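You operate a simulated robot arm through the tools that you are given. There is no shell and no other tool. Be economical: measure what you need, move in short steps, check, and stop when the job is done.

You run a simulated robot arm. Do the job below in one go: nothing can be reset, and whatever is moved stays where it is left.

## Task
Scan the grey tag, key in its pier and confirm it as HEAVY.
Fine: the blue button scans, the flight board gives the pier; knob to HEAVY, then the green button.

It is judged by the outcome, as a careful person would: the job done as asked, and still so three seconds after it is handed in. It fails if anything else is knocked over, pushed out of place, dropped, spilled or broken.

## Robot
A 7-joint arm with a two-finger parallel gripper, fixed in place. Base frame: the origin is at the foot of the arm, x ahead of it, y to its left, z up. Units: mm, rad, N and s.
With the tool pointing down near the work surface it reaches from about 240 to 600 mm from the base axis. Its first joint turns from -1.152 to 1.152 rad. Payload 2.5 kg.
Tool frame: the origin (TCP) lies between the finger pads and is the grasp point; the fingertips stand 23 mm ahead of it; z points along the fingers, y is the line along which they close. The gripper opens to 94 mm. The fingers are 38 mm wide and 10 mm thick; the gripper's body (54 by 96 mm) begins 39 mm behind the TCP.
Orientation is that of the tool frame in the base frame, as [roll, pitch, yaw] about the fixed x, y, z axes, in that order (R = Rz(yaw) Ry(pitch) Rx(roll)). With the fingers straight down and closing along the base's y, the tool's x points along the base's -x, its y along +y and its z along -z.

## Interface
- The arm moves only by the tool move_arm. Its argument "increments" is a list of rows, each a list of 3 entries, a list of its own where there are three numbers: the shift along the base's x, y, z in units of 40 mm (1.0 is 40 mm), then the turn, a rotation vector about the base's x, y, z in units of 4 degrees (1.0 is 4 degrees), then the gripper command, from -1 (shut) to 1 (fully open), values between in proportion. In form: [[[tx, ty, tz], [ax, ay, az], hand], ...]. A call has 1 to 20 rows; each row shifts and turns the commanded pose from where the row before left it. A call with a number of a shift or a turn outside -1 to 1 is refused whole. Each row takes 0.2 s and may step no farther than 50 mm and 0.15 rad from the row before; otherwise, or with a gripper value out of range, the whole call is refused. Where a pose cannot be reached the arm comes as near as it can. A force on the tool above 40 N (or 10 N above the force at the start of the call, whichever is more), or a blocked arm, ends the call early, and 0.2 s more pass. The fingers move at their own pace (about 108 mm/s each) and stop on an object; they squeeze with about 25 N. The grip force told is the motor's: it shows also when the fingers shut on nothing. Time passes only in rows, and 0.2 s behind the last, so rows that do not move let the fingers close. It gives the time, the measured TCP pose, the force on the tool (base axes), the opening and the grip force at its end, in the units of the frame above (readings bear some noise), with the torque about the TCP (base axes, N m) and any sound that the robot's microphone picked up.
- Cameras (640 x 400 px; columns grow to the right, rows downward): "scene" is fixed at [105.3, -408.7, 530.9]; the picture's right is [0.90, -0.43, 0.00], its down [-0.30, -0.63, -0.72] and it looks along [0.31, 0.65, -0.70] (base axes); focal length 254 px, centre (320, 200). "wrist" rides on the gripper at [86, 16, -74] in the tool frame; the picture's right is [-0.18, 0.98, 0.00], its down [-0.58, -0.11, -0.81] and it looks along [-0.79, -0.15, 0.59] (tool axes); focal length 243 px, centre (320, 200). There is no depth. A picture from a camera that has moved, and an enlarged one, comes with that camera's place and axes in the base frame and with its lens.
- get_image(camera): a new picture of that camera. It takes no simulated time.
- inspect(camera, box): a new picture of the part [left, top, right, bottom] of that camera's present view, enlarged. It takes no simulated time.
- job_done(): hands the job in; it is judged then, once.

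Go step by step. Nothing tells you positions but the pictures and the camera data: compare them with the known pose of the tool, close in by small moves and look again before you grip or let go. The budget is 120 turns and 76 pictures, counting those below and the enlarged ones. Unless the task says otherwise, let go and move clear before handing in, and close with one line.

The tools are called after ">>>" as a command line: name --argument value ..., lists and objects as JSON in quotes. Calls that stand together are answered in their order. move_arm: Moves the arm, as the interface text tells. Its arguments: {"type":"object","properties":{"increments":{"type":"array"}},"required":["increments"]} The other tools are called the same way: get_image (camera) takes a picture; inspect (camera, box) takes an enlarged picture of a part of a camera's view; job_done () hands the job in.

At the start:

```text
time: 0.0
position: [306.0, -170.2, 339.1]
orientation: [3.14, -0.001, -3.141]
wrist_force: [0.0, -0.2, 0.1]
ft_torque: [-0.03, -0.03, -0.03]
finger_gap: 94.0
grip_force: 0.1
```

scene: 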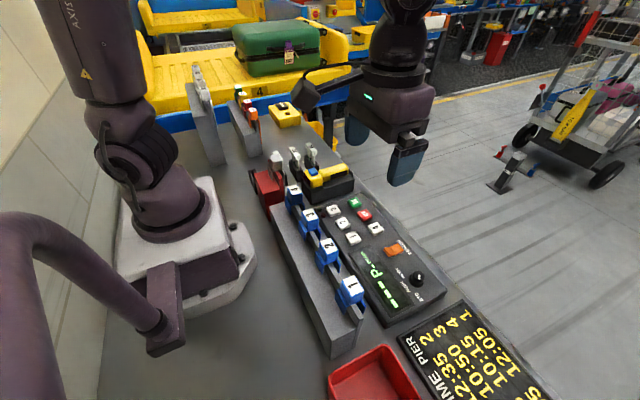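
wrist: 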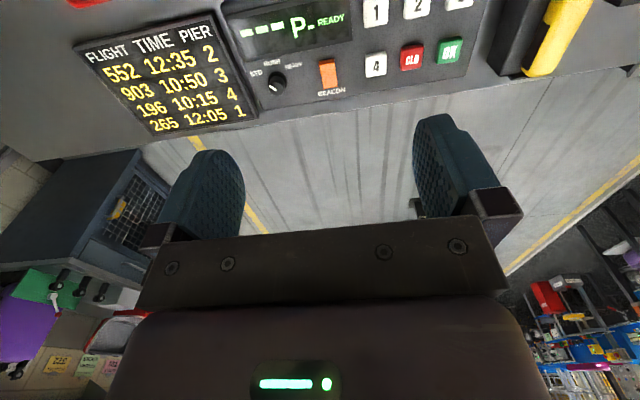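

I see a keypad panel with display, a flight board, a rack of tags, and a scanner. I'll look closer before moving.

>>> inspect --camera "scene" --box '[240, 130, 460, 270]'

>>> inspect --camera "scene" --box '[300, 200, 560, 400]'

>>> inspect --camera "scene" --box '[170, 50, 340, 160]'

>>> inspect --camera "wrist" --box '[60, 0, 480, 140]'

```text
2.86 times, centred on (350, 200) of scene
camera zoom: at [105.3, -408.7, 530.9], right [0.9, -0.43, 0.0], down [-0.3, -0.63, -0.72], along [0.31, 0.65, -0.7], focal length 726 px, centre (234, 200)
```

zoom: 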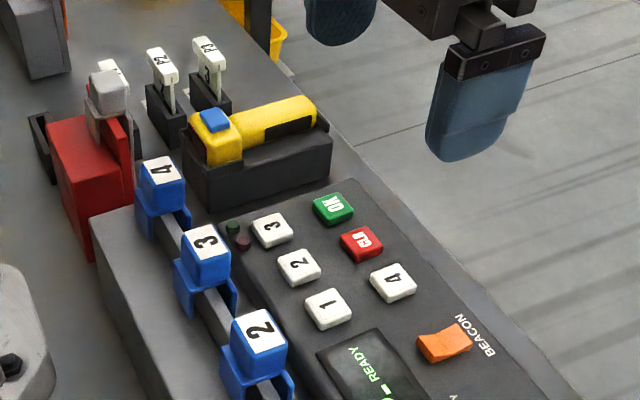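

```text
2.00 times, centred on (430, 300) of scene
camera zoom: at [105.3, -408.7, 530.9], right [0.9, -0.43, 0.0], down [-0.3, -0.63, -0.72], along [0.31, 0.65, -0.7], focal length 508 px, centre (100, 0)
```

zoom: 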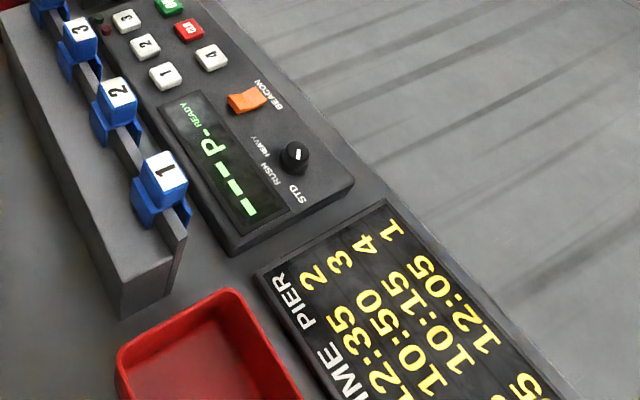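

```text
3.64 times, centred on (255, 105) of scene
camera zoom: at [105.3, -408.7, 530.9], right [0.9, -0.43, 0.0], down [-0.3, -0.63, -0.72], along [0.31, 0.65, -0.7], focal length 924 px, centre (556, 546)
```

zoom: 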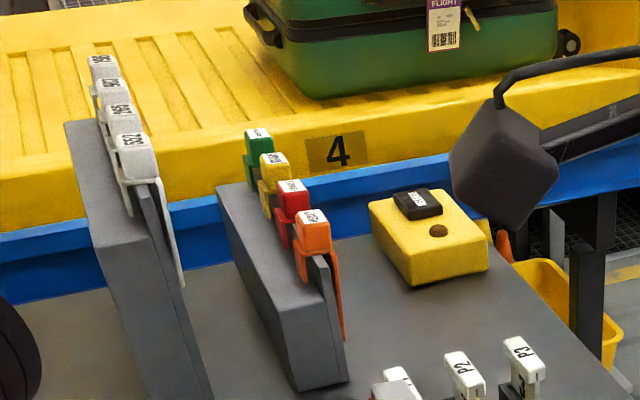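

```text
1.52 times, centred on (270, 70) of wrist
camera zoom: at [218.7, -153.3, 412.6], right [0.18, 0.98, 0.0], down [0.58, -0.11, 0.81], along [0.79, -0.15, -0.59], focal length 370 px, centre (396, 398)
```

zoom: 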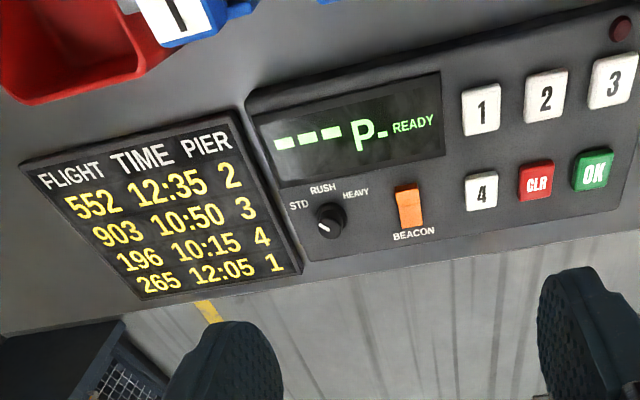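

The grey tag seems to stand in a red holder near (250, 200), beside a yellow scanner with a blue button near (340, 130). I'll turn the wrist to look along +y at that area from above.

>>> move_arm --increments '[[[-0.05, 0.14, -0.1], [0, 0, 1], 0], [[-0.05, 0.14, -0.1], [0, 0, 1], 0], [[-0.05, 0.14, -0.1], [0, 0, 1], 0], [[-0.05, 0.14, -0.1], [0, 0, 1], 0], [[-0.05, 0.14, -0.1], [0, 0, 1], 0], [[-0.05, 0.14, -0.1], [0, 0, 1], 0], [[-0.05, 0.14, -0.1], [0, 0, 1], 0], [[-0.05, 0.14, -0.1], [0, 0, 1], 0], [[-0.05, 0.14, -0.1], [0, 0, 1], 0], [[-0.05, 0.14, -0.1], [0, 0, 1], 0], [[-0.05, 0.14, -0.1], [0, 0, 1], 0], [[-0.05, 0.14, -0.1], [0, 0, 1], 0], [[-0.05, 0.14, -0.1], [0, 0, 1], 0], [[-0.05, 0.14, -0.1], [0, 0, 1], 0], [[-0.05, 0.14, -0.1], [0, 0, 1], 0], [[-0.05, 0.14, -0.1], [0, 0, 1], 0], [[-0.05, 0.14, -0.1], [0, 0, 1], 0], [[-0.05, 0.14, -0.1], [0, 0, 1], 0], [[-0.05, 0.14, -0.1], [0, 0, 1], 0], [[-0.05, 0.14, -0.1], [0, 0, 1], 0]]'

>>> get_image --camera "wrist"

```text
time: 4.2
position: [266.9, -58.0, 258.8]
orientation: [3.141, 0.0, -1.744]
wrist_force: [-0.2, 0.1, -0.5]
ft_torque: [0.01, 0.0, -0.03]
finger_gap: 47.0
grip_force: 0.0
```

```text
69 pictures are left
camera wrist: at [235.1, -139.3, 333.1], right [-0.94, 0.35, 0.0], down [0.21, 0.55, 0.81], along [0.28, 0.76, -0.59], focal length 243 px, centre (320, 200)
```

wrist: 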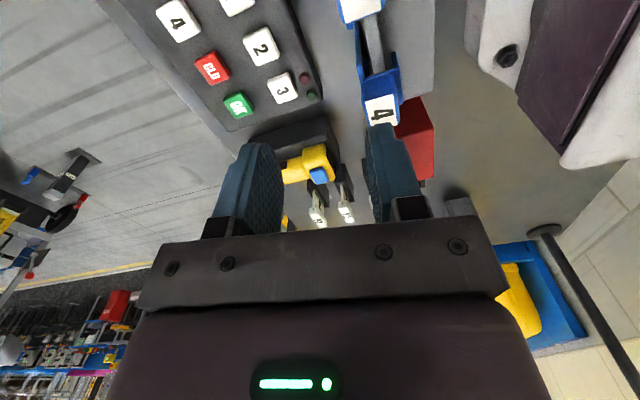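

The wrist view best shows what lies below the camera, so I'll shift +y by about 170 mm, at this height, to see the scanner and tag stand.

>>> move_arm --increments '[[[0.1, 0.85, 0], [0, 0, 0], 0], [[0.1, 0.85, 0], [0, 0, 0], 0], [[0.1, 0.85, 0], [0, 0, 0], 0], [[0.1, 0.85, 0], [0, 0, 0], 0], [[0.1, 0.85, 0], [0, 0, 0], 0]]'

>>> get_image --camera "wrist"

```text
time: 5.4
position: [284.0, 113.4, 257.8]
orientation: [-3.141, 0.001, -1.746]
wrist_force: [0.4, -0.6, -0.7]
ft_torque: [0.06, 0.0, 0.01]
finger_gap: 47.0
grip_force: 0.1
```

```text
68 pictures are left
camera wrist: at [252.5, 31.2, 331.8], right [-0.94, 0.35, 0.0], down [0.21, 0.55, 0.81], along [0.28, 0.75, -0.59], focal length 243 px, centre (320, 200)
```

wrist: 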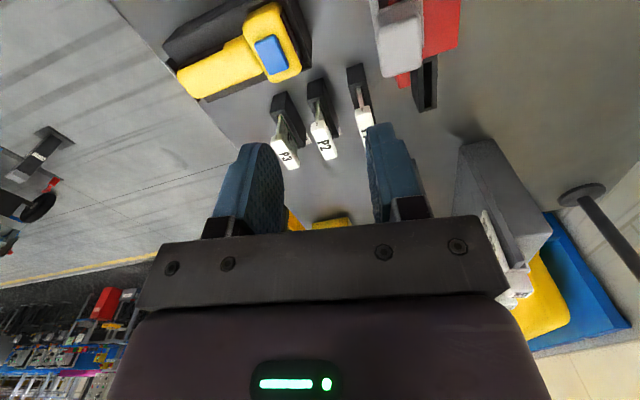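

>>> inspect --camera "wrist" --box '[160, 0, 480, 180]'

>>> inspect --camera "scene" --box '[240, 130, 380, 220]'

```text
2.00 times, centred on (320, 90) of wrist
camera zoom: at [252.5, 31.2, 331.8], right [-0.94, 0.35, 0.0], down [0.21, 0.55, 0.81], along [0.28, 0.75, -0.59], focal length 485 px, centre (320, 420)
```

zoom: 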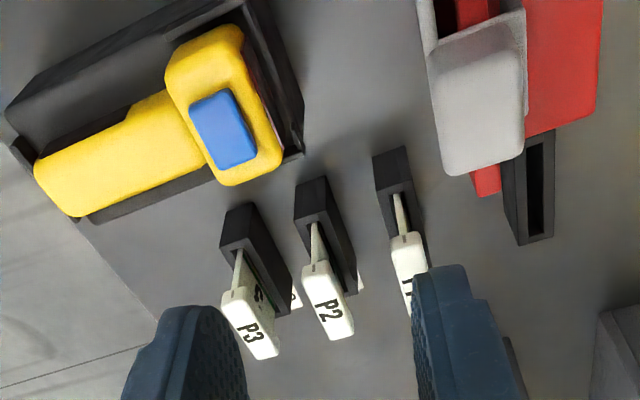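

```text
4.44 times, centred on (310, 175) of scene
camera zoom: at [105.2, -408.7, 530.9], right [0.9, -0.43, 0.0], down [-0.3, -0.63, -0.72], along [0.31, 0.65, -0.7], focal length 1129 px, centre (364, 311)
```

zoom: 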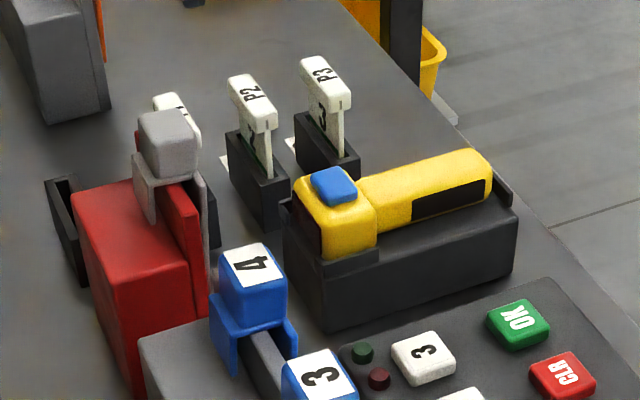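

>>> inspect --camera "scene" --box '[245, 140, 310, 185]'

>>> inspect --camera "scene" --box '[295, 155, 360, 205]'

>>> inspect --camera "scene" --box '[180, 60, 220, 90]'

```text
8.89 times, centred on (278, 162) of scene
camera zoom: at [105.2, -408.7, 530.9], right [0.9, -0.43, 0.0], down [-0.3, -0.63, -0.72], along [0.31, 0.65, -0.7], focal length 2258 px, centre (698, 533)
```

zoom: 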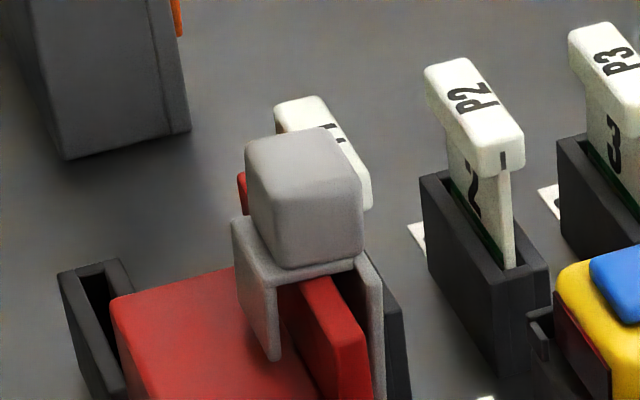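

```text
8.00 times, centred on (328, 180) of scene
camera zoom: at [105.2, -408.7, 530.9], right [0.9, -0.43, 0.0], down [-0.3, -0.63, -0.72], along [0.31, 0.65, -0.7], focal length 2032 px, centre (260, 360)
```

zoom: 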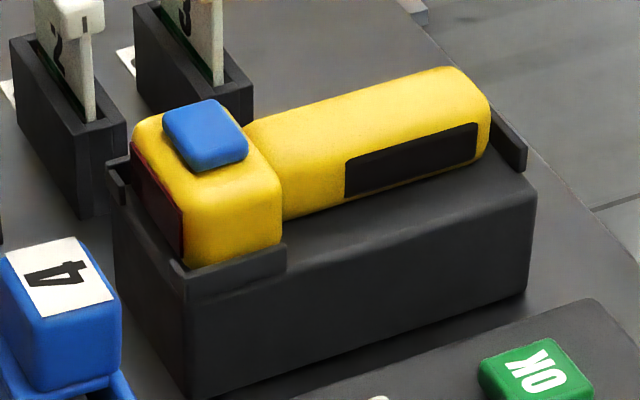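

```text
13.33 times, centred on (200, 75) of scene
camera zoom: at [105.2, -408.7, 530.9], right [0.9, -0.43, 0.0], down [-0.3, -0.63, -0.72], along [0.31, 0.65, -0.7], focal length 3387 px, centre (1920, 1867)
```

zoom: 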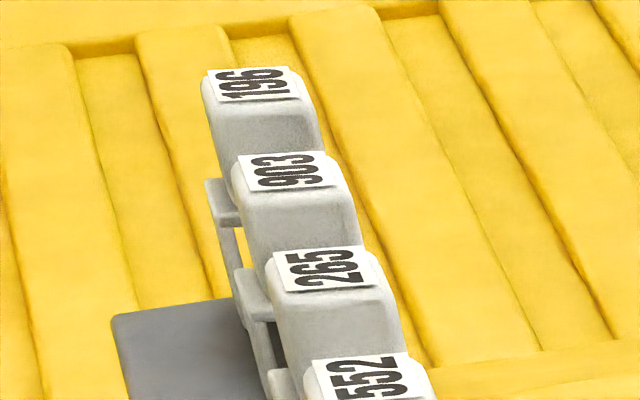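

>>> inspect --camera "scene" --box '[225, 75, 305, 130]'

>>> get_image --camera "scene"

>>> inspect --camera "scene" --box '[230, 10, 400, 120]'

```text
7.27 times, centred on (265, 102) of scene
camera zoom: at [105.2, -408.7, 530.9], right [0.9, -0.43, 0.0], down [-0.3, -0.63, -0.72], along [0.31, 0.65, -0.7], focal length 1848 px, centre (720, 909)
```

zoom: 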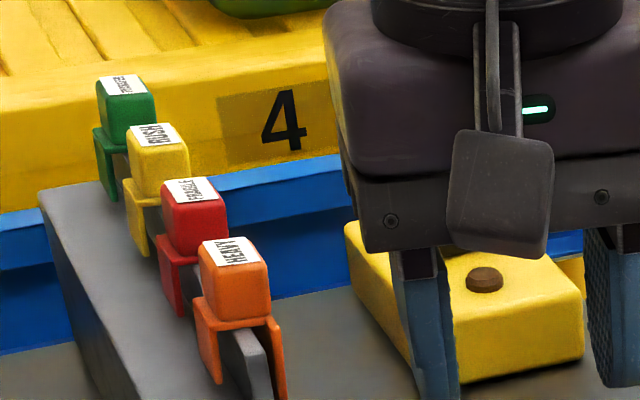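

```text
61 pictures are left
```

scene: 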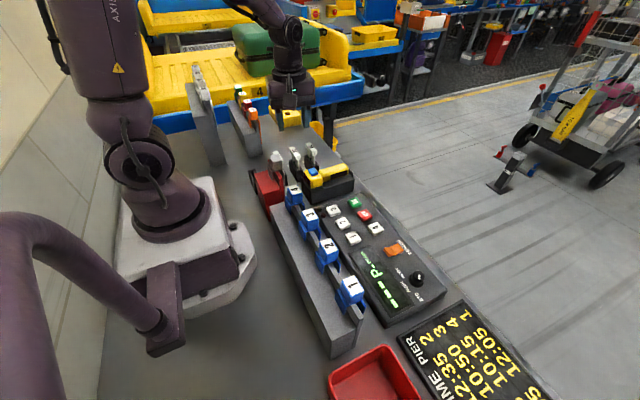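

```text
3.64 times, centred on (315, 65) of scene
camera zoom: at [105.2, -408.7, 530.9], right [0.9, -0.43, 0.0], down [-0.3, -0.63, -0.72], along [0.31, 0.65, -0.7], focal length 924 px, centre (338, 691)
```

zoom: 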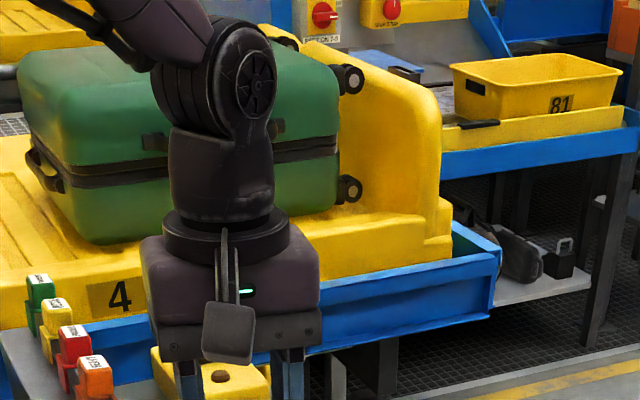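

The scanner lies in its cradle along x with its window facing −x, straight at the grey tag on its red stand, with the blue button at about (333, 112, 85). I'll close the fingers, come over the button and check.

>>> move_arm --increments '[[[0.4, 0, -0.3], [0, 0, 0], -1], [[0.4, 0, -0.5], [0, 0, 0], -1], [[0.4, 0, -0.5], [0, 0, 0], -1], [[0.02, -0.03, -0.5], [0, 0, 0], -1], [[0, 0, -0.5], [0, 0, 0], -1], [[0, 0, -0.35], [0, 0, 0], -1]]'

>>> inspect --camera "scene" --box '[240, 110, 380, 200]'

>>> get_image --camera "wrist"

```text
time: 6.8
position: [333.0, 111.6, 151.2]
orientation: [3.141, 0.0, -1.746]
wrist_force: [-0.9, 0.0, 0.0]
ft_torque: [-0.04, 0.0, -0.03]
finger_gap: 0.1
grip_force: 25.3
```

```text
4.44 times, centred on (310, 155) of scene
camera zoom: at [105.3, -408.7, 530.9], right [0.9, -0.43, 0.0], down [-0.3, -0.63, -0.72], along [0.31, 0.65, -0.7], focal length 1129 px, centre (364, 400)
```

zoom: 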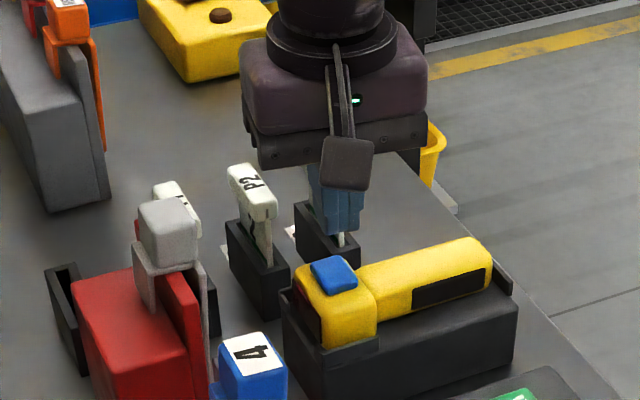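

```text
58 pictures are left
camera wrist: at [301.6, 30.3, 225.5], right [-0.94, 0.35, 0.0], down [0.21, 0.55, 0.81], along [0.28, 0.75, -0.59], focal length 243 px, centre (320, 200)
```

wrist: 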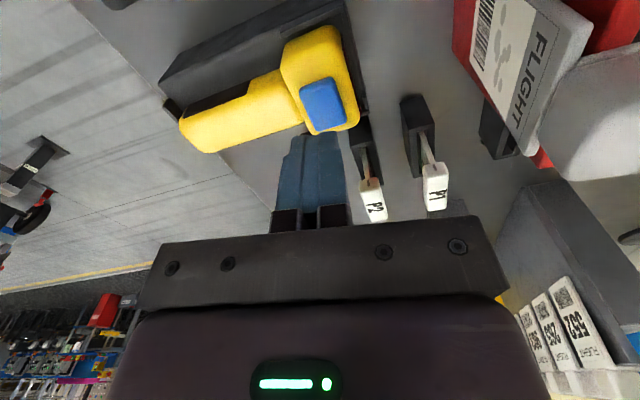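

The tag's barcode label faces the scanner, and the two views put the button top at about (329, 107, 95). I'll align and descend gently.

>>> move_arm --increments '[[[-0.1, -0.1, -0.2], [0, 0, 0], -1], [[0, 0, -0.3], [0, 0, 0], -1], [[0, 0, -0.15], [0, 0, 0], -1], [[0, 0, -0.05], [0, 0, 0], -1]]'

>>> get_image --camera "wrist"

>>> inspect --camera "scene" --box '[290, 140, 360, 185]'

```text
time: 7.8
position: [329.2, 106.9, 124.2]
orientation: [3.141, 0.001, -1.746]
wrist_force: [0.4, -1.1, 0.4]
ft_torque: [0.01, 0.0, 0.04]
finger_gap: 0.0
grip_force: 24.9
```

```text
57 pictures are left
camera wrist: at [298.2, 25.6, 197.6], right [-0.94, 0.35, 0.0], down [0.21, 0.55, 0.81], along [0.28, 0.75, -0.59], focal length 243 px, centre (320, 200)
```

wrist: 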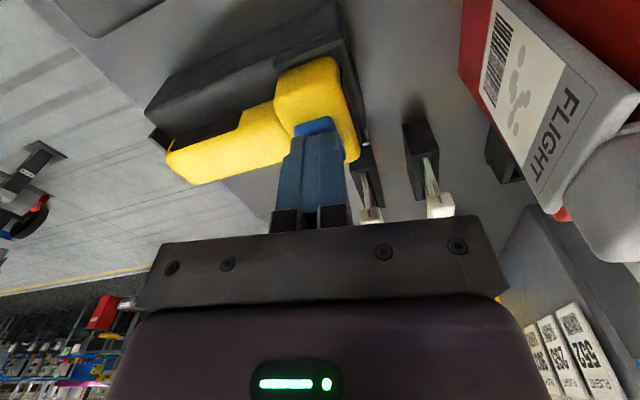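

```text
8.89 times, centred on (325, 162) of scene
camera zoom: at [105.3, -408.7, 530.9], right [0.9, -0.43, 0.0], down [-0.3, -0.63, -0.72], along [0.31, 0.65, -0.7], focal length 2258 px, centre (276, 533)
```

zoom: 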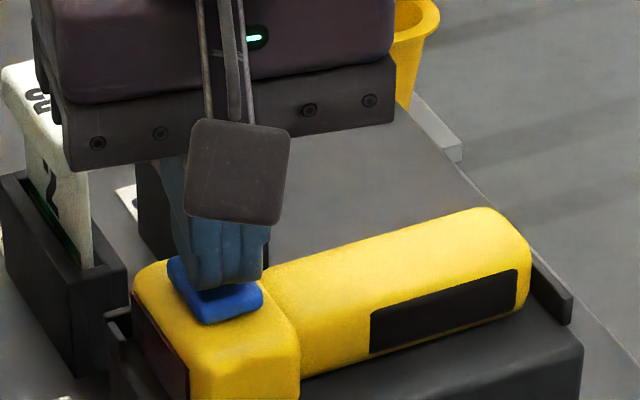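

The fingertips are right over the button, so I'll press down slowly.

>>> move_arm --increments '[[[0, 0, -0.05], [0, 0, 0], -1], [[0, 0, -0.05], [0, 0, 0], -1], [[0, 0, -0.05], [0, 0, 0], -1], [[0, 0, -0.05], [0, 0, 0], -1]]'

```text
time: 8.8
position: [331.0, 106.6, 115.5]
orientation: [-3.139, 0.001, -1.744]
wrist_force: [0.7, 1.5, 2.4]
ft_torque: [0.01, 0.01, 0.03]
finger_gap: 0.0
grip_force: 24.9
heard: click
```

A click was heard. I'll back off and check the display.

>>> move_arm --increments '[[[0, 0, 0.2], [0, 0, 0], -1], [[0, 0, 0.5], [0, 0, 0], -1], [[0, 0, 0.8], [0, 0, 0], -1]]'

>>> inspect --camera "scene" --box '[340, 230, 450, 310]'

>>> inspect --camera "scene" --box '[240, 110, 380, 200]'

```text
time: 9.6
position: [330.2, 107.0, 177.3]
orientation: [-3.141, -0.002, -1.747]
wrist_force: [-0.4, -0.4, -0.4]
ft_torque: [0.0, -0.01, 0.0]
finger_gap: 0.1
grip_force: 25.0
```

```text
5.00 times, centred on (395, 270) of scene
camera zoom: at [105.3, -408.7, 530.9], right [0.9, -0.43, 0.0], down [-0.3, -0.63, -0.72], along [0.31, 0.65, -0.7], focal length 1270 px, centre (-55, -150)
```

zoom: 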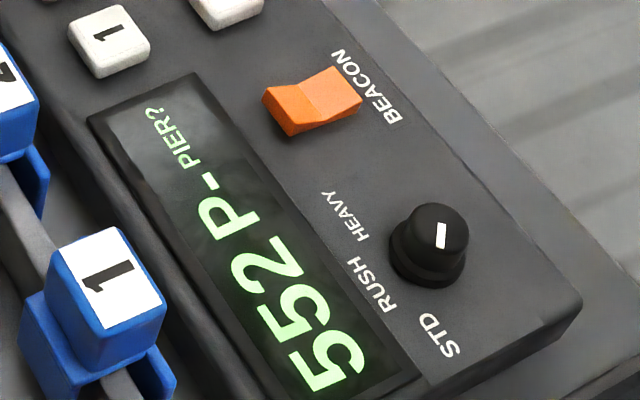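

```text
4.44 times, centred on (310, 155) of scene
camera zoom: at [105.3, -408.7, 530.9], right [0.9, -0.43, 0.0], down [-0.3, -0.63, -0.72], along [0.31, 0.65, -0.7], focal length 1129 px, centre (364, 400)
```

zoom: 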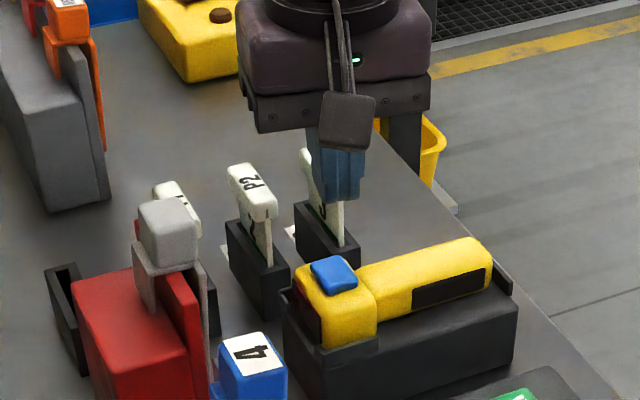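

The display reads 552 PIER?, and the board gives 552 → pier 2. Key 2 is near (341, -47, ~25); I'll move above it with the yaw squared up.

>>> move_arm --increments '[[[0.03, -0.5, 0], [0, 0, 1], -1], [[0.03, -0.8, 0], [0, 0, 1], -1], [[0.03, -0.8, 0], [0, 0, 0.5], -1], [[0.03, -0.8, -0.2], [0, 0, 0], -1], [[0.03, -0.8, -0.6], [0, 0, 0], -1], [[0.12, -0.15, -0.7], [0, 0, 0], -1], [[0, 0, -0.1], [0, 0, 0], -1]]'

>>> get_image --camera "wrist"

>>> inspect --camera "scene" --box '[280, 150, 420, 250]'

```text
time: 11.2
position: [342.0, -48.9, 112.2]
orientation: [-3.14, 0.0, -1.571]
wrist_force: [-0.4, 0.7, -0.5]
ft_torque: [0.03, 0.03, 0.02]
finger_gap: 0.0
grip_force: 25.4
```

```text
53 pictures are left
camera wrist: at [325.8, -135.0, 186.3], right [-0.98, 0.18, 0.0], down [0.11, 0.58, 0.81], along [0.15, 0.79, -0.59], focal length 243 px, centre (320, 200)
```

wrist: 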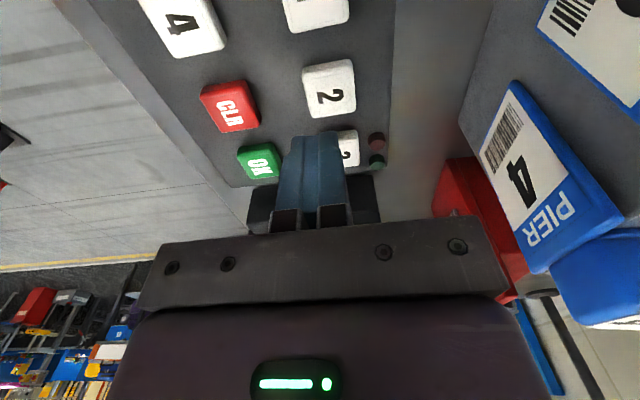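

```text
4.00 times, centred on (350, 200) of scene
camera zoom: at [105.3, -408.7, 530.9], right [0.9, -0.43, 0.0], down [-0.3, -0.63, -0.72], along [0.31, 0.65, -0.7], focal length 1016 px, centre (200, 200)
```

zoom: 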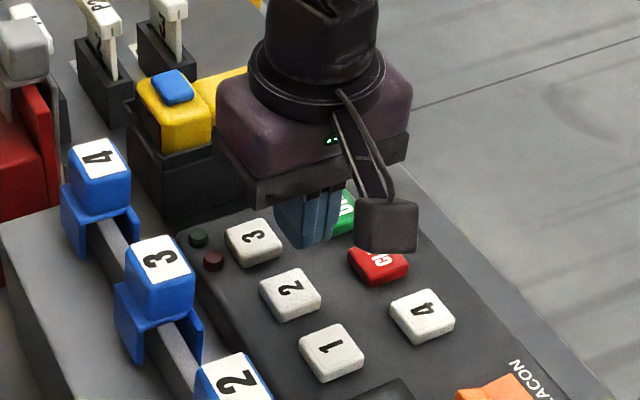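

Two views put key 2's top at (334, -59, 50), and the OK key at about (396, -12, 50). I'll line up over key 2 and go down in small steps.

>>> move_arm --increments '[[[-0.06, -0.25, -0.2], [0, 0, 0], -1], [[-0.06, 0, -0.3], [0, 0, 0], -1], [[0, 0, -0.25], [0, 0, 0], -1], [[0, 0, -0.1], [0, 0, 0], -1]]'

>>> inspect --camera "scene" --box '[280, 150, 420, 250]'

>>> get_image --camera "wrist"

```text
time: 12.2
position: [336.7, -57.5, 77.1]
orientation: [3.141, -0.001, -1.571]
wrist_force: [-0.1, -0.3, -0.2]
ft_torque: [-0.02, 0.02, 0.02]
finger_gap: 0.0
grip_force: 25.0
```

```text
4.00 times, centred on (350, 200) of scene
camera zoom: at [105.3, -408.7, 530.9], right [0.9, -0.43, 0.0], down [-0.3, -0.63, -0.72], along [0.31, 0.65, -0.7], focal length 1016 px, centre (200, 200)
```

zoom: 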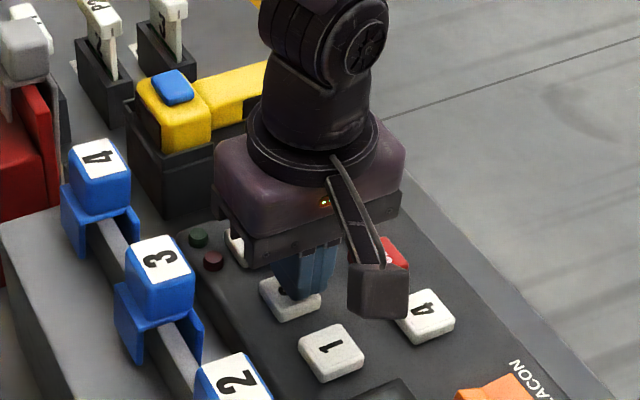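

```text
50 pictures are left
camera wrist: at [320.8, -143.9, 152.1], right [-0.98, 0.18, 0.0], down [0.11, 0.58, 0.81], along [0.15, 0.79, -0.59], focal length 243 px, centre (320, 200)
```

wrist: 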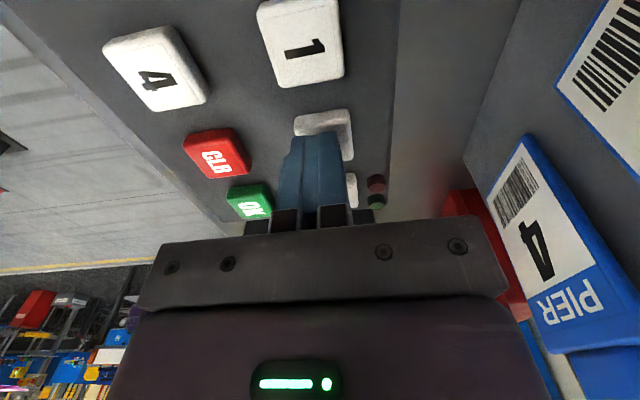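

Fingertips stand just over key 2, clear of its neighbours and the blue tags. Pressing now.

>>> move_arm --increments '[[[0, 0, -0.05], [0, 0, 0], -1], [[0, 0, -0.05], [0, 0, 0], -1], [[0, 0, -0.05], [0, 0, 0], -1], [[0, 0, -0.05], [0, 0, 0], -1]]'

```text
time: 13.2
position: [336.7, -57.3, 69.4]
orientation: [3.14, -0.001, -1.571]
wrist_force: [-0.4, 0.7, 1.3]
ft_torque: [0.05, 0.03, -0.02]
finger_gap: 0.2
grip_force: 25.2
```

>>> move_arm --increments '[[[0, 0, -0.04], [0, 0, 0], -1], [[0, 0, 0], [0, 0, 0], -1]]'

```text
time: 13.8
position: [336.1, -58.9, 66.8]
orientation: [-3.14, 0.0, -1.572]
wrist_force: [0.7, 0.0, 2.1]
ft_torque: [0.03, -0.01, 0.0]
finger_gap: 0.0
grip_force: 24.8
heard: click
```

Click heard once. I'll lift off and check the display.

>>> move_arm --increments '[[[0, 0, 0.3], [0, 0, 0], -1], [[0.1, 0, 0.8], [0, 0, 0], -1], [[0.1, 0, 0.8], [0, 0, 0], -1]]'

>>> inspect --camera "scene" --box '[340, 230, 450, 310]'

```text
time: 14.6
position: [345.5, -57.8, 146.3]
orientation: [-3.14, -0.001, -1.572]
wrist_force: [-0.7, 0.2, 0.6]
ft_torque: [-0.01, 0.0, -0.01]
finger_gap: 0.0
grip_force: 25.6
```

```text
5.00 times, centred on (395, 270) of scene
camera zoom: at [105.3, -408.7, 530.9], right [0.9, -0.43, 0.0], down [-0.3, -0.63, -0.72], along [0.31, 0.65, -0.7], focal length 1270 px, centre (-55, -150)
```

zoom: 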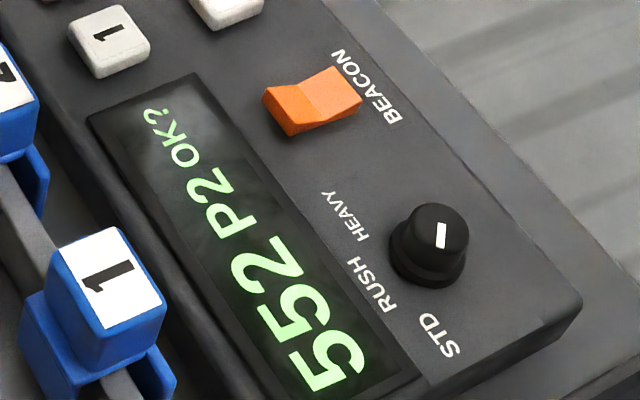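

Display shows 552 P2 OK?. The knob points at STD, at roughly (400, -255); I'll move over it with the gripper half open and look.

>>> move_arm --increments '[[[0.25, -0.9, 0], [0, 0, 0], 0], [[0.25, -0.9, 0], [0, 0, 0], 0], [[0.25, -0.9, 0], [0, 0, 0], 0], [[0.25, -0.9, 0], [0, 0, 0], 0], [[0.25, -0.9, 0], [0, 0, 0], 0], [[0.1, -0.3, 0], [0, 0, 0], 0]]'

>>> get_image --camera "wrist"

>>> inspect --camera "scene" --box '[350, 220, 480, 310]'

```text
time: 16.0
position: [398.6, -251.3, 142.4]
orientation: [-3.141, -0.001, -1.57]
wrist_force: [0.2, -0.1, 0.0]
ft_torque: [-0.03, 0.02, 0.0]
finger_gap: 47.0
grip_force: 0.1
```

```text
48 pictures are left
camera wrist: at [381.3, -337.1, 217.7], right [-0.98, 0.18, 0.0], down [0.11, 0.58, 0.81], along [0.15, 0.79, -0.59], focal length 243 px, centre (320, 200)
```

wrist: 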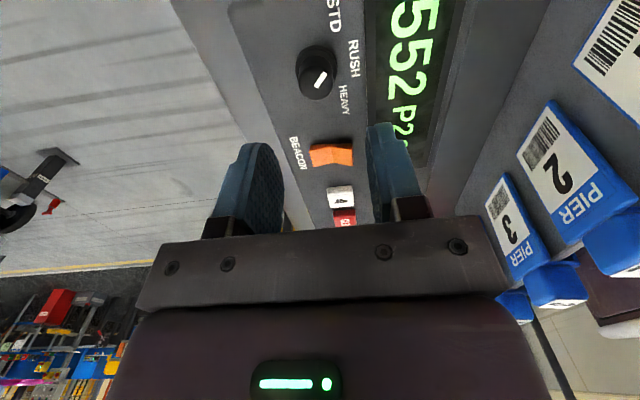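

```text
4.44 times, centred on (415, 265) of scene
camera zoom: at [105.3, -408.7, 530.9], right [0.9, -0.43, 0.0], down [-0.3, -0.63, -0.72], along [0.31, 0.65, -0.7], focal length 1129 px, centre (-102, -89)
```

zoom: 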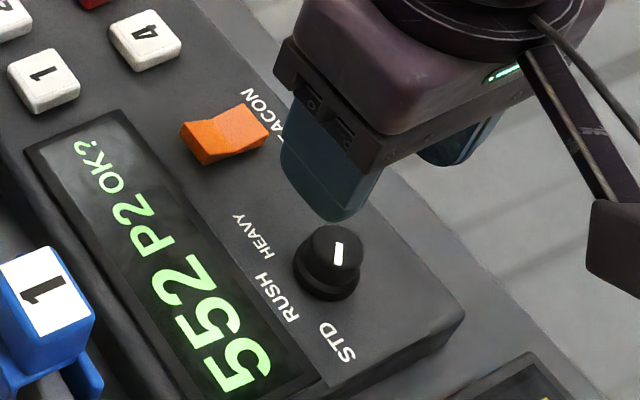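

>>> inspect --camera "wrist" --box '[270, 20, 390, 130]'

>>> inspect --camera "scene" --box '[395, 250, 445, 300]'

```text
3.64 times, centred on (330, 75) of wrist
camera zoom: at [381.3, -337.1, 217.7], right [-0.98, 0.18, 0.0], down [0.11, 0.58, 0.81], along [0.15, 0.79, -0.59], focal length 882 px, centre (284, 654)
```

zoom: 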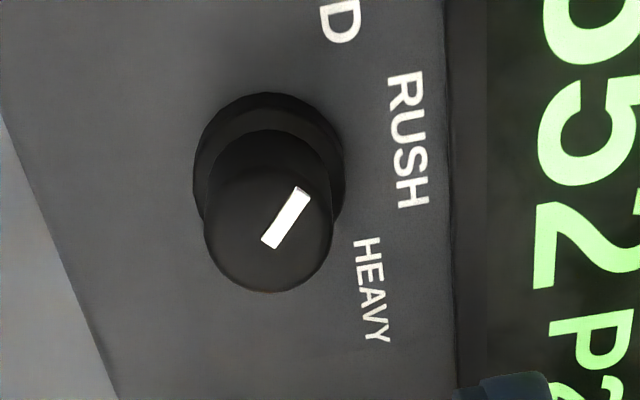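

```text
8.00 times, centred on (420, 275) of scene
camera zoom: at [105.3, -408.7, 530.9], right [0.9, -0.43, 0.0], down [-0.3, -0.63, -0.72], along [0.31, 0.65, -0.7], focal length 2032 px, centre (-480, -400)
```

zoom: 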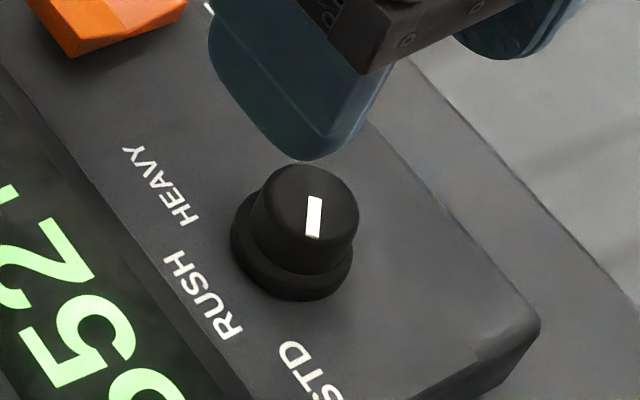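

Knob centre is about (398.5, -257.5) with its top near z 56, pointing at STD; HEAVY is about 100–120° clockwise from above. I'll descend around it with the fingers open.

>>> move_arm --increments '[[[0, -0.155, -0.3], [0, 0, 0], 0], [[0, 0, -0.5], [0, 0, 0], 0], [[0, 0, -0.5], [0, 0, 0], 0], [[0, 0, -0.35], [0, 0, 0], 0], [[0, 0, 0], [0, 0, 0], 0]]'

>>> get_image --camera "wrist"

>>> inspect --camera "scene" --box '[350, 220, 480, 310]'

```text
time: 17.2
position: [397.6, -256.1, 78.3]
orientation: [-3.141, 0.001, -1.571]
wrist_force: [0.0, -0.7, -0.4]
ft_torque: [0.02, -0.02, 0.03]
finger_gap: 47.0
grip_force: 0.1
```

```text
44 pictures are left
camera wrist: at [381.0, -341.7, 151.9], right [-0.98, 0.18, 0.0], down [0.11, 0.58, 0.81], along [0.15, 0.79, -0.59], focal length 243 px, centre (320, 200)
```

wrist: 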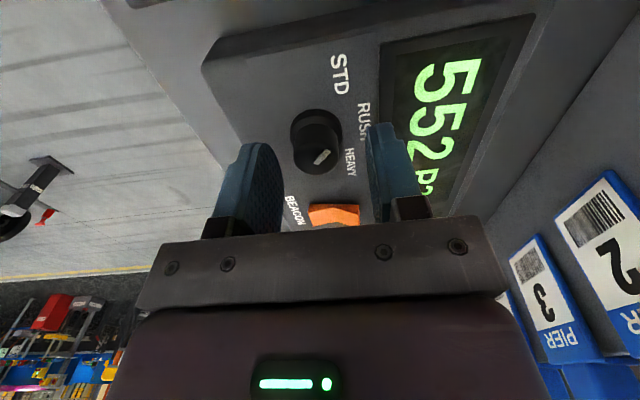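

```text
4.44 times, centred on (415, 265) of scene
camera zoom: at [105.3, -408.7, 530.9], right [0.9, -0.43, 0.0], down [-0.3, -0.63, -0.72], along [0.31, 0.65, -0.7], focal length 1129 px, centre (-102, -89)
```

zoom: 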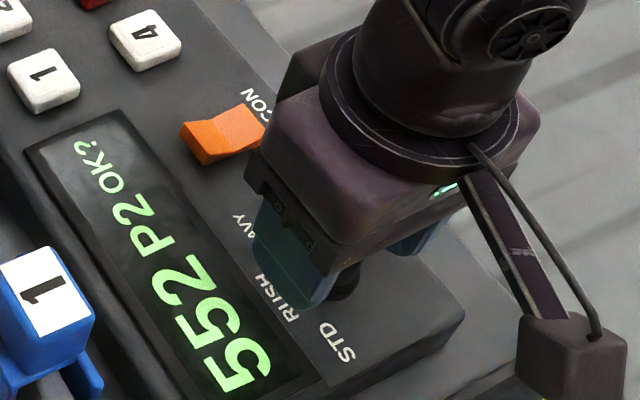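

Alignment looks right. I'll go down 7 mm more and close on the knob.

>>> move_arm --increments '[[[0.01, -0.01, -0.1], [0, 0, 0], 0], [[0, 0, -0.08], [0, 0, 0], 0], [[0, 0, 0], [0, 0, 0], -0.6], [[0, 0, 0], [0, 0, 0], -1], [[0, 0, 0], [0, 0, 0], -1]]'

```text
time: 18.4
position: [399.0, -255.5, 72.0]
orientation: [-3.136, -0.001, -1.57]
wrist_force: [18.6, -2.2, -10.0]
ft_torque: [-0.32, -0.33, -0.09]
finger_gap: 26.6
grip_force: 44.4
```

Gripped (26.6 mm), with a sideways load suggesting the knob sits slightly to +x. I'll ease over a millimetre or so.

>>> move_arm --increments '[[[0.03, 0, 0], [0, 0, 0], -1], [[0, 0, 0], [0, 0, 0], -1]]'

```text
time: 19.0
position: [399.9, -256.5, 71.6]
orientation: [-3.14, 0.0, -1.57]
wrist_force: [10.2, 1.1, 1.9]
ft_torque: [-0.71, -0.42, -0.05]
finger_gap: 26.1
grip_force: 44.4
```

>>> move_arm --increments '[[[0.03, 0, 0], [0, 0, 0], -1], [[0, 0, 0], [0, 0, -1], -1], [[0, 0, 0], [0, 0, -1], -1], [[0, 0, 0], [0, 0, -1], -1]]'

```text
time: 20.0
position: [400.0, -256.9, 71.3]
orientation: [3.139, -0.001, -1.781]
wrist_force: [-8.3, -2.1, 10.9]
ft_torque: [0.35, -0.09, 0.02]
finger_gap: 26.0
grip_force: 44.8
```

Turning goes smoothly; I'll continue clockwise.

>>> move_arm --increments '[[[-0.015, 0, 0], [0, 0, -1], -1], [[0, 0, 0], [0, 0, -1], -1], [[0, 0, 0], [0, 0, -1], -1], [[0, 0, 0], [0, 0, -1], -1], [[0, 0, 0], [0, 0, -1], -1], [[0, 0, 0], [0, 0, -1], -1], [[0, 0, 0], [0, 0, -1], -1], [[0, 0, 0], [0, 0, -1], -1], [[0, 0, 0], [0, 0, -1], -1]]'

>>> inspect --camera "scene" --box '[380, 230, 470, 310]'

```text
time: 22.0
position: [399.0, -255.5, 69.7]
orientation: [3.137, -0.004, -2.412]
wrist_force: [-23.7, -1.2, 23.4]
ft_torque: [0.27, 0.64, 0.04]
finger_gap: 26.5
grip_force: 44.2
```

```text
5.00 times, centred on (425, 270) of scene
camera zoom: at [105.2, -408.7, 531.0], right [0.9, -0.43, 0.0], down [-0.3, -0.63, -0.72], along [0.31, 0.65, -0.7], focal length 1270 px, centre (-205, -150)
```

zoom: 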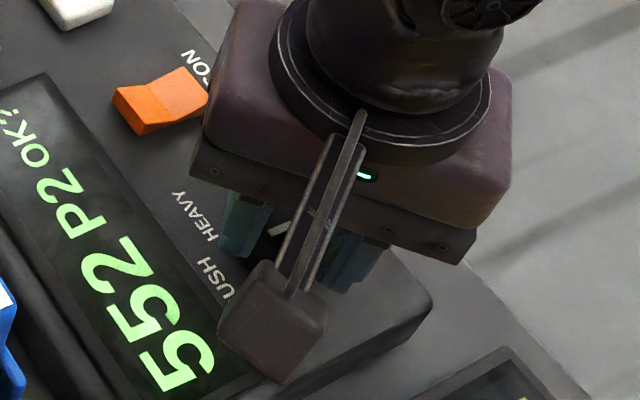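

The knob is turning, with some side load building. I'll relieve it slightly (−x, up) and read forces.

>>> move_arm --increments '[[[-0.03, 0, 0.03], [0, 0, 0], -1], [[0, 0, 0], [0, 0, 0], -1]]'

>>> get_image --camera "wrist"

```text
time: 22.6
position: [399.6, -255.5, 70.9]
orientation: [3.141, 0.0, -2.409]
wrist_force: [-5.7, -9.7, -7.2]
ft_torque: [-0.79, 0.84, 0.01]
finger_gap: 26.5
grip_force: 45.0
```

```text
41 pictures are left
camera wrist: at [323.5, -301.0, 145.7], right [-0.52, 0.85, 0.0], down [0.51, 0.31, 0.81], along [0.69, 0.42, -0.59], focal length 243 px, centre (320, 200)
```

wrist: 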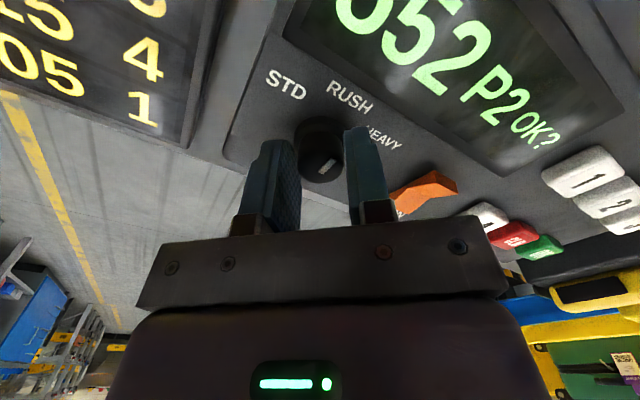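

>>> move_arm --increments '[[[0, -0.015, 0], [0, 0, -1], -1], [[0, 0, 0], [0, 0, -1], -1], [[0, 0, 0], [0, 0, -1], -1], [[0, 0, 0], [0, 0, -1], -1], [[0, 0, 0], [0, 0, -1], -1], [[0, 0, 0], [0, 0, -1], -1]]'

```text
time: 24.0
position: [399.1, -256.1, 70.9]
orientation: [3.138, -0.004, -2.828]
wrist_force: [-13.4, 0.9, -15.0]
ft_torque: [0.08, 0.16, 0.02]
finger_gap: 26.2
grip_force: 44.3
```

>>> move_arm --increments '[[[-0.015, 0, -0.015], [0, 0, -1], -1], [[0, 0, 0], [0, 0, -1], -1], [[0, 0, 0], [0, 0, -1], -1], [[0, 0, 0], [0, 0, -1], -1], [[0, 0, 0], [0, 0, -1], -1], [[0, 0, 0], [0, 0, -1], -1]]'

>>> inspect --camera "wrist" --box '[240, 60, 440, 200]'

```text
time: 25.4
position: [399.8, -254.8, 73.0]
orientation: [-3.142, -0.002, 3.039]
wrist_force: [-9.6, 14.5, -1.9]
ft_torque: [0.39, 0.1, 0.51]
finger_gap: 25.9
grip_force: 45.4
```

```text
2.86 times, centred on (340, 130) of wrist
camera zoom: at [314.9, -229.5, 146.9], right [0.28, 0.96, 0.0], down [0.57, -0.17, 0.81], along [0.77, -0.23, -0.59], focal length 693 px, centre (263, 400)
```

zoom: 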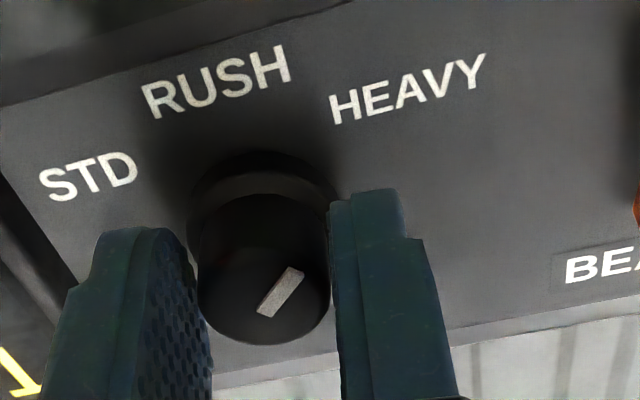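

The pointer is at HEAVY and a firm resistance about z shows the end stop. I'll let go, rise and check.

>>> move_arm --increments '[[[0, 0, 0], [0, 0, 0], -0.3], [[0, 0, 0], [0, 0, 0], 0], [[0, 0, 0.4], [0, 0, 0], 0], [[0, 0, 0.8], [0, 0, 0], 0], [[0, 0, 0.8], [0, 0, 0], 0]]'

>>> get_image --camera "wrist"

>>> inspect --camera "wrist" --box '[240, 0, 400, 120]'

>>> inspect --camera "scene" --box '[340, 230, 450, 310]'

```text
time: 26.6
position: [398.5, -258.0, 152.0]
orientation: [3.141, 0.0, 3.036]
wrist_force: [-0.1, 0.4, 0.2]
ft_torque: [-0.02, 0.02, 0.02]
finger_gap: 47.1
grip_force: 0.1
```

```text
39 pictures are left
camera wrist: at [313.8, -231.7, 226.1], right [0.29, 0.96, 0.0], down [0.57, -0.17, 0.81], along [0.77, -0.23, -0.59], focal length 243 px, centre (320, 200)
```

wrist: 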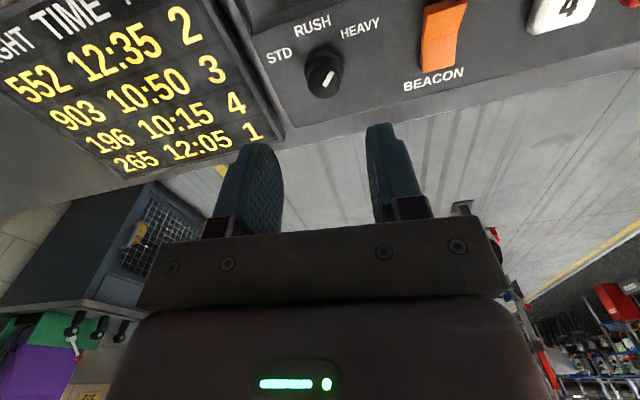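

```text
3.33 times, centred on (320, 60) of wrist
camera zoom: at [313.8, -231.7, 226.1], right [0.29, 0.96, 0.0], down [0.57, -0.17, 0.81], along [0.77, -0.23, -0.59], focal length 809 px, centre (320, 667)
```

zoom: 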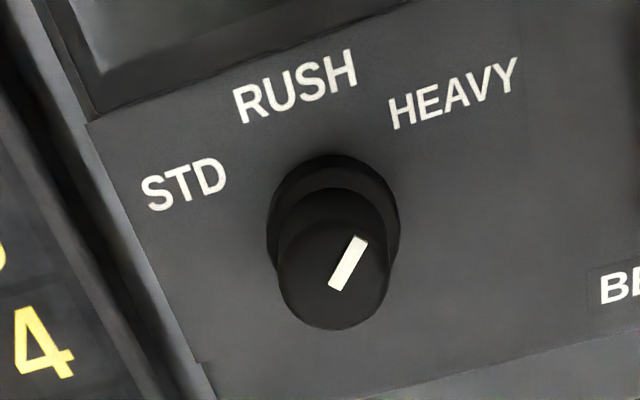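

```text
5.00 times, centred on (395, 270) of scene
camera zoom: at [105.3, -408.7, 530.9], right [0.9, -0.43, 0.0], down [-0.3, -0.63, -0.72], along [0.31, 0.65, -0.7], focal length 1270 px, centre (-55, -150)
```

zoom: 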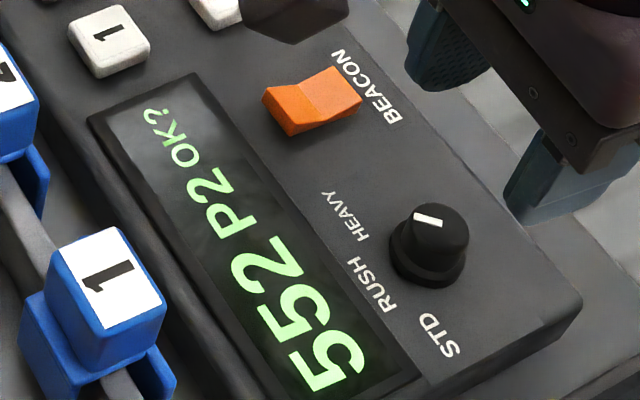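

The knob points to HEAVY and the display holds 552 P2 OK?. Next I'll close the fingers and go above the green OK key at about (396, -12, 50).

>>> move_arm --increments '[[[0, 0.9, 0], [0, 0, 0], -1], [[0, 0.9, 0], [0, 0, 0], -1], [[0, 0.9, 0], [0, 0, 0], -1], [[0, 0.9, 0], [0, 0, 0], -1], [[0, 0.9, 0], [0, 0, 0], -1], [[-0.06, 0.9, -0.4], [0, 0, 0], -1], [[0, 0.74, -0.5], [0, 0, 0], -1], [[0, 0, -0.3], [0, 0, 0], -1]]'

>>> get_image --camera "wrist"

>>> inspect --camera "scene" --box '[280, 150, 420, 250]'

```text
time: 28.4
position: [396.2, -10.1, 102.7]
orientation: [-3.142, 0.0, 3.037]
wrist_force: [0.3, -0.8, 0.4]
ft_torque: [-0.02, 0.0, 0.0]
finger_gap: 0.0
grip_force: 24.5
```

```text
36 pictures are left
camera wrist: at [311.6, 15.7, 177.3], right [0.29, 0.96, 0.0], down [0.57, -0.17, 0.81], along [0.77, -0.23, -0.59], focal length 243 px, centre (320, 200)
```

wrist: 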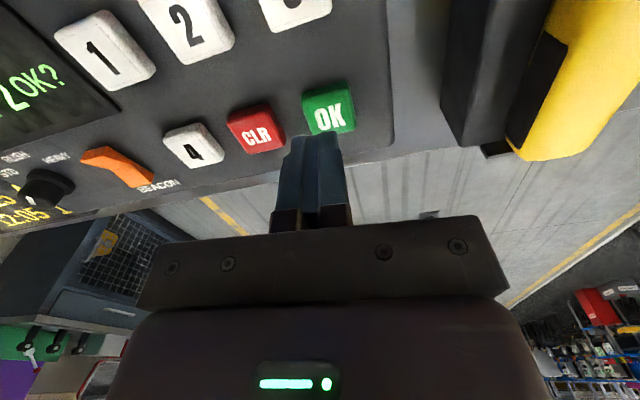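

```text
4.00 times, centred on (350, 200) of scene
camera zoom: at [105.3, -408.7, 530.9], right [0.9, -0.43, 0.0], down [-0.3, -0.63, -0.72], along [0.31, 0.65, -0.7], focal length 1016 px, centre (200, 200)
```

zoom: 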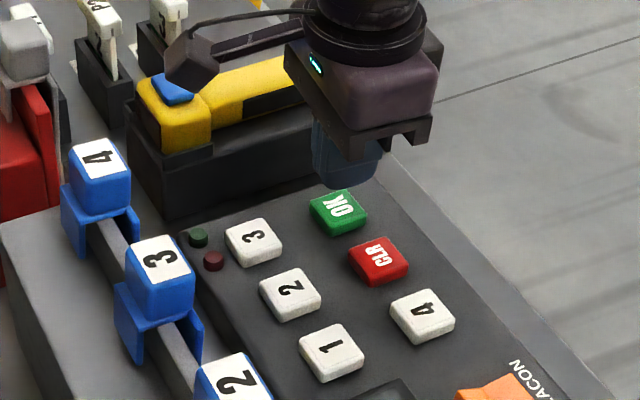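

I'm over OK, whose top is about (395, -8, 50). I'll go down in steps.

>>> move_arm --increments '[[[0, 0.05, -0.3], [0, 0, 0], -1], [[0, 0, -0.25], [0, 0, 0], -1], [[0, 0, -0.08], [0, 0, 0], -1]]'

>>> inspect --camera "scene" --box '[300, 150, 420, 240]'

>>> get_image --camera "wrist"

```text
time: 29.2
position: [396.0, -8.8, 77.2]
orientation: [-3.141, -0.001, 3.037]
wrist_force: [-0.3, -0.3, -0.2]
ft_torque: [0.02, -0.04, 0.01]
finger_gap: 0.0
grip_force: 24.9
```

```text
4.44 times, centred on (360, 195) of scene
camera zoom: at [105.3, -408.7, 530.9], right [0.9, -0.43, 0.0], down [-0.3, -0.63, -0.72], along [0.31, 0.65, -0.7], focal length 1129 px, centre (142, 222)
```

zoom: 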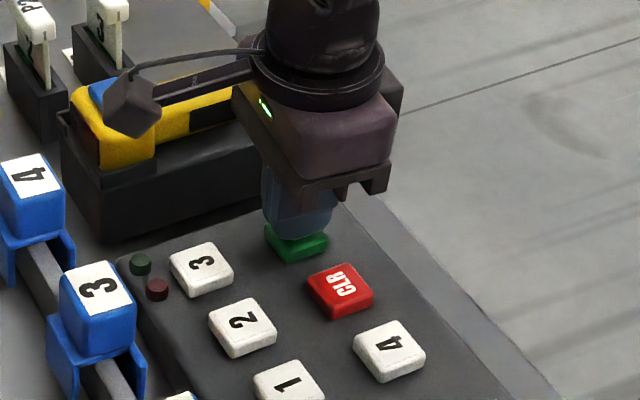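

```text
33 pictures are left
camera wrist: at [311.6, 17.3, 152.6], right [0.29, 0.96, 0.0], down [0.57, -0.17, 0.81], along [0.77, -0.23, -0.59], focal length 243 px, centre (320, 200)
```

wrist: 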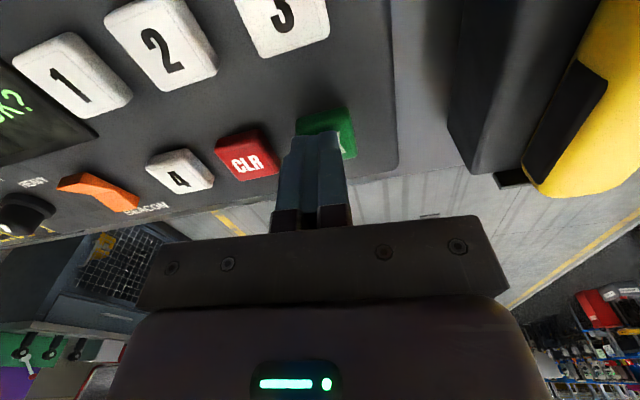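

Fingertips are over OK only. Pressing.

>>> move_arm --increments '[[[0, 0.03, -0.06], [0, 0, 0], -1], [[0, 0, -0.06], [0, 0, 0], -1], [[0, 0, -0.06], [0, 0, 0], -1], [[0, 0, -0.05], [0, 0, 0], -1]]'

```text
time: 30.2
position: [395.5, -7.8, 68.4]
orientation: [-3.141, 0.002, 3.037]
wrist_force: [0.7, -0.1, 0.3]
ft_torque: [0.03, 0.0, 0.0]
finger_gap: 0.0
grip_force: 25.1
```

>>> move_arm --increments '[[[0, 0, -0.04], [0, 0, 0], -1], [[0, 0, 0], [0, 0, 0], -1]]'

```text
time: 30.8
position: [395.2, -7.8, 67.8]
orientation: [-3.14, 0.002, 3.036]
wrist_force: [-1.6, -1.5, 2.7]
ft_torque: [-0.03, 0.02, 0.04]
finger_gap: 0.0
grip_force: 25.6
heard: click
```

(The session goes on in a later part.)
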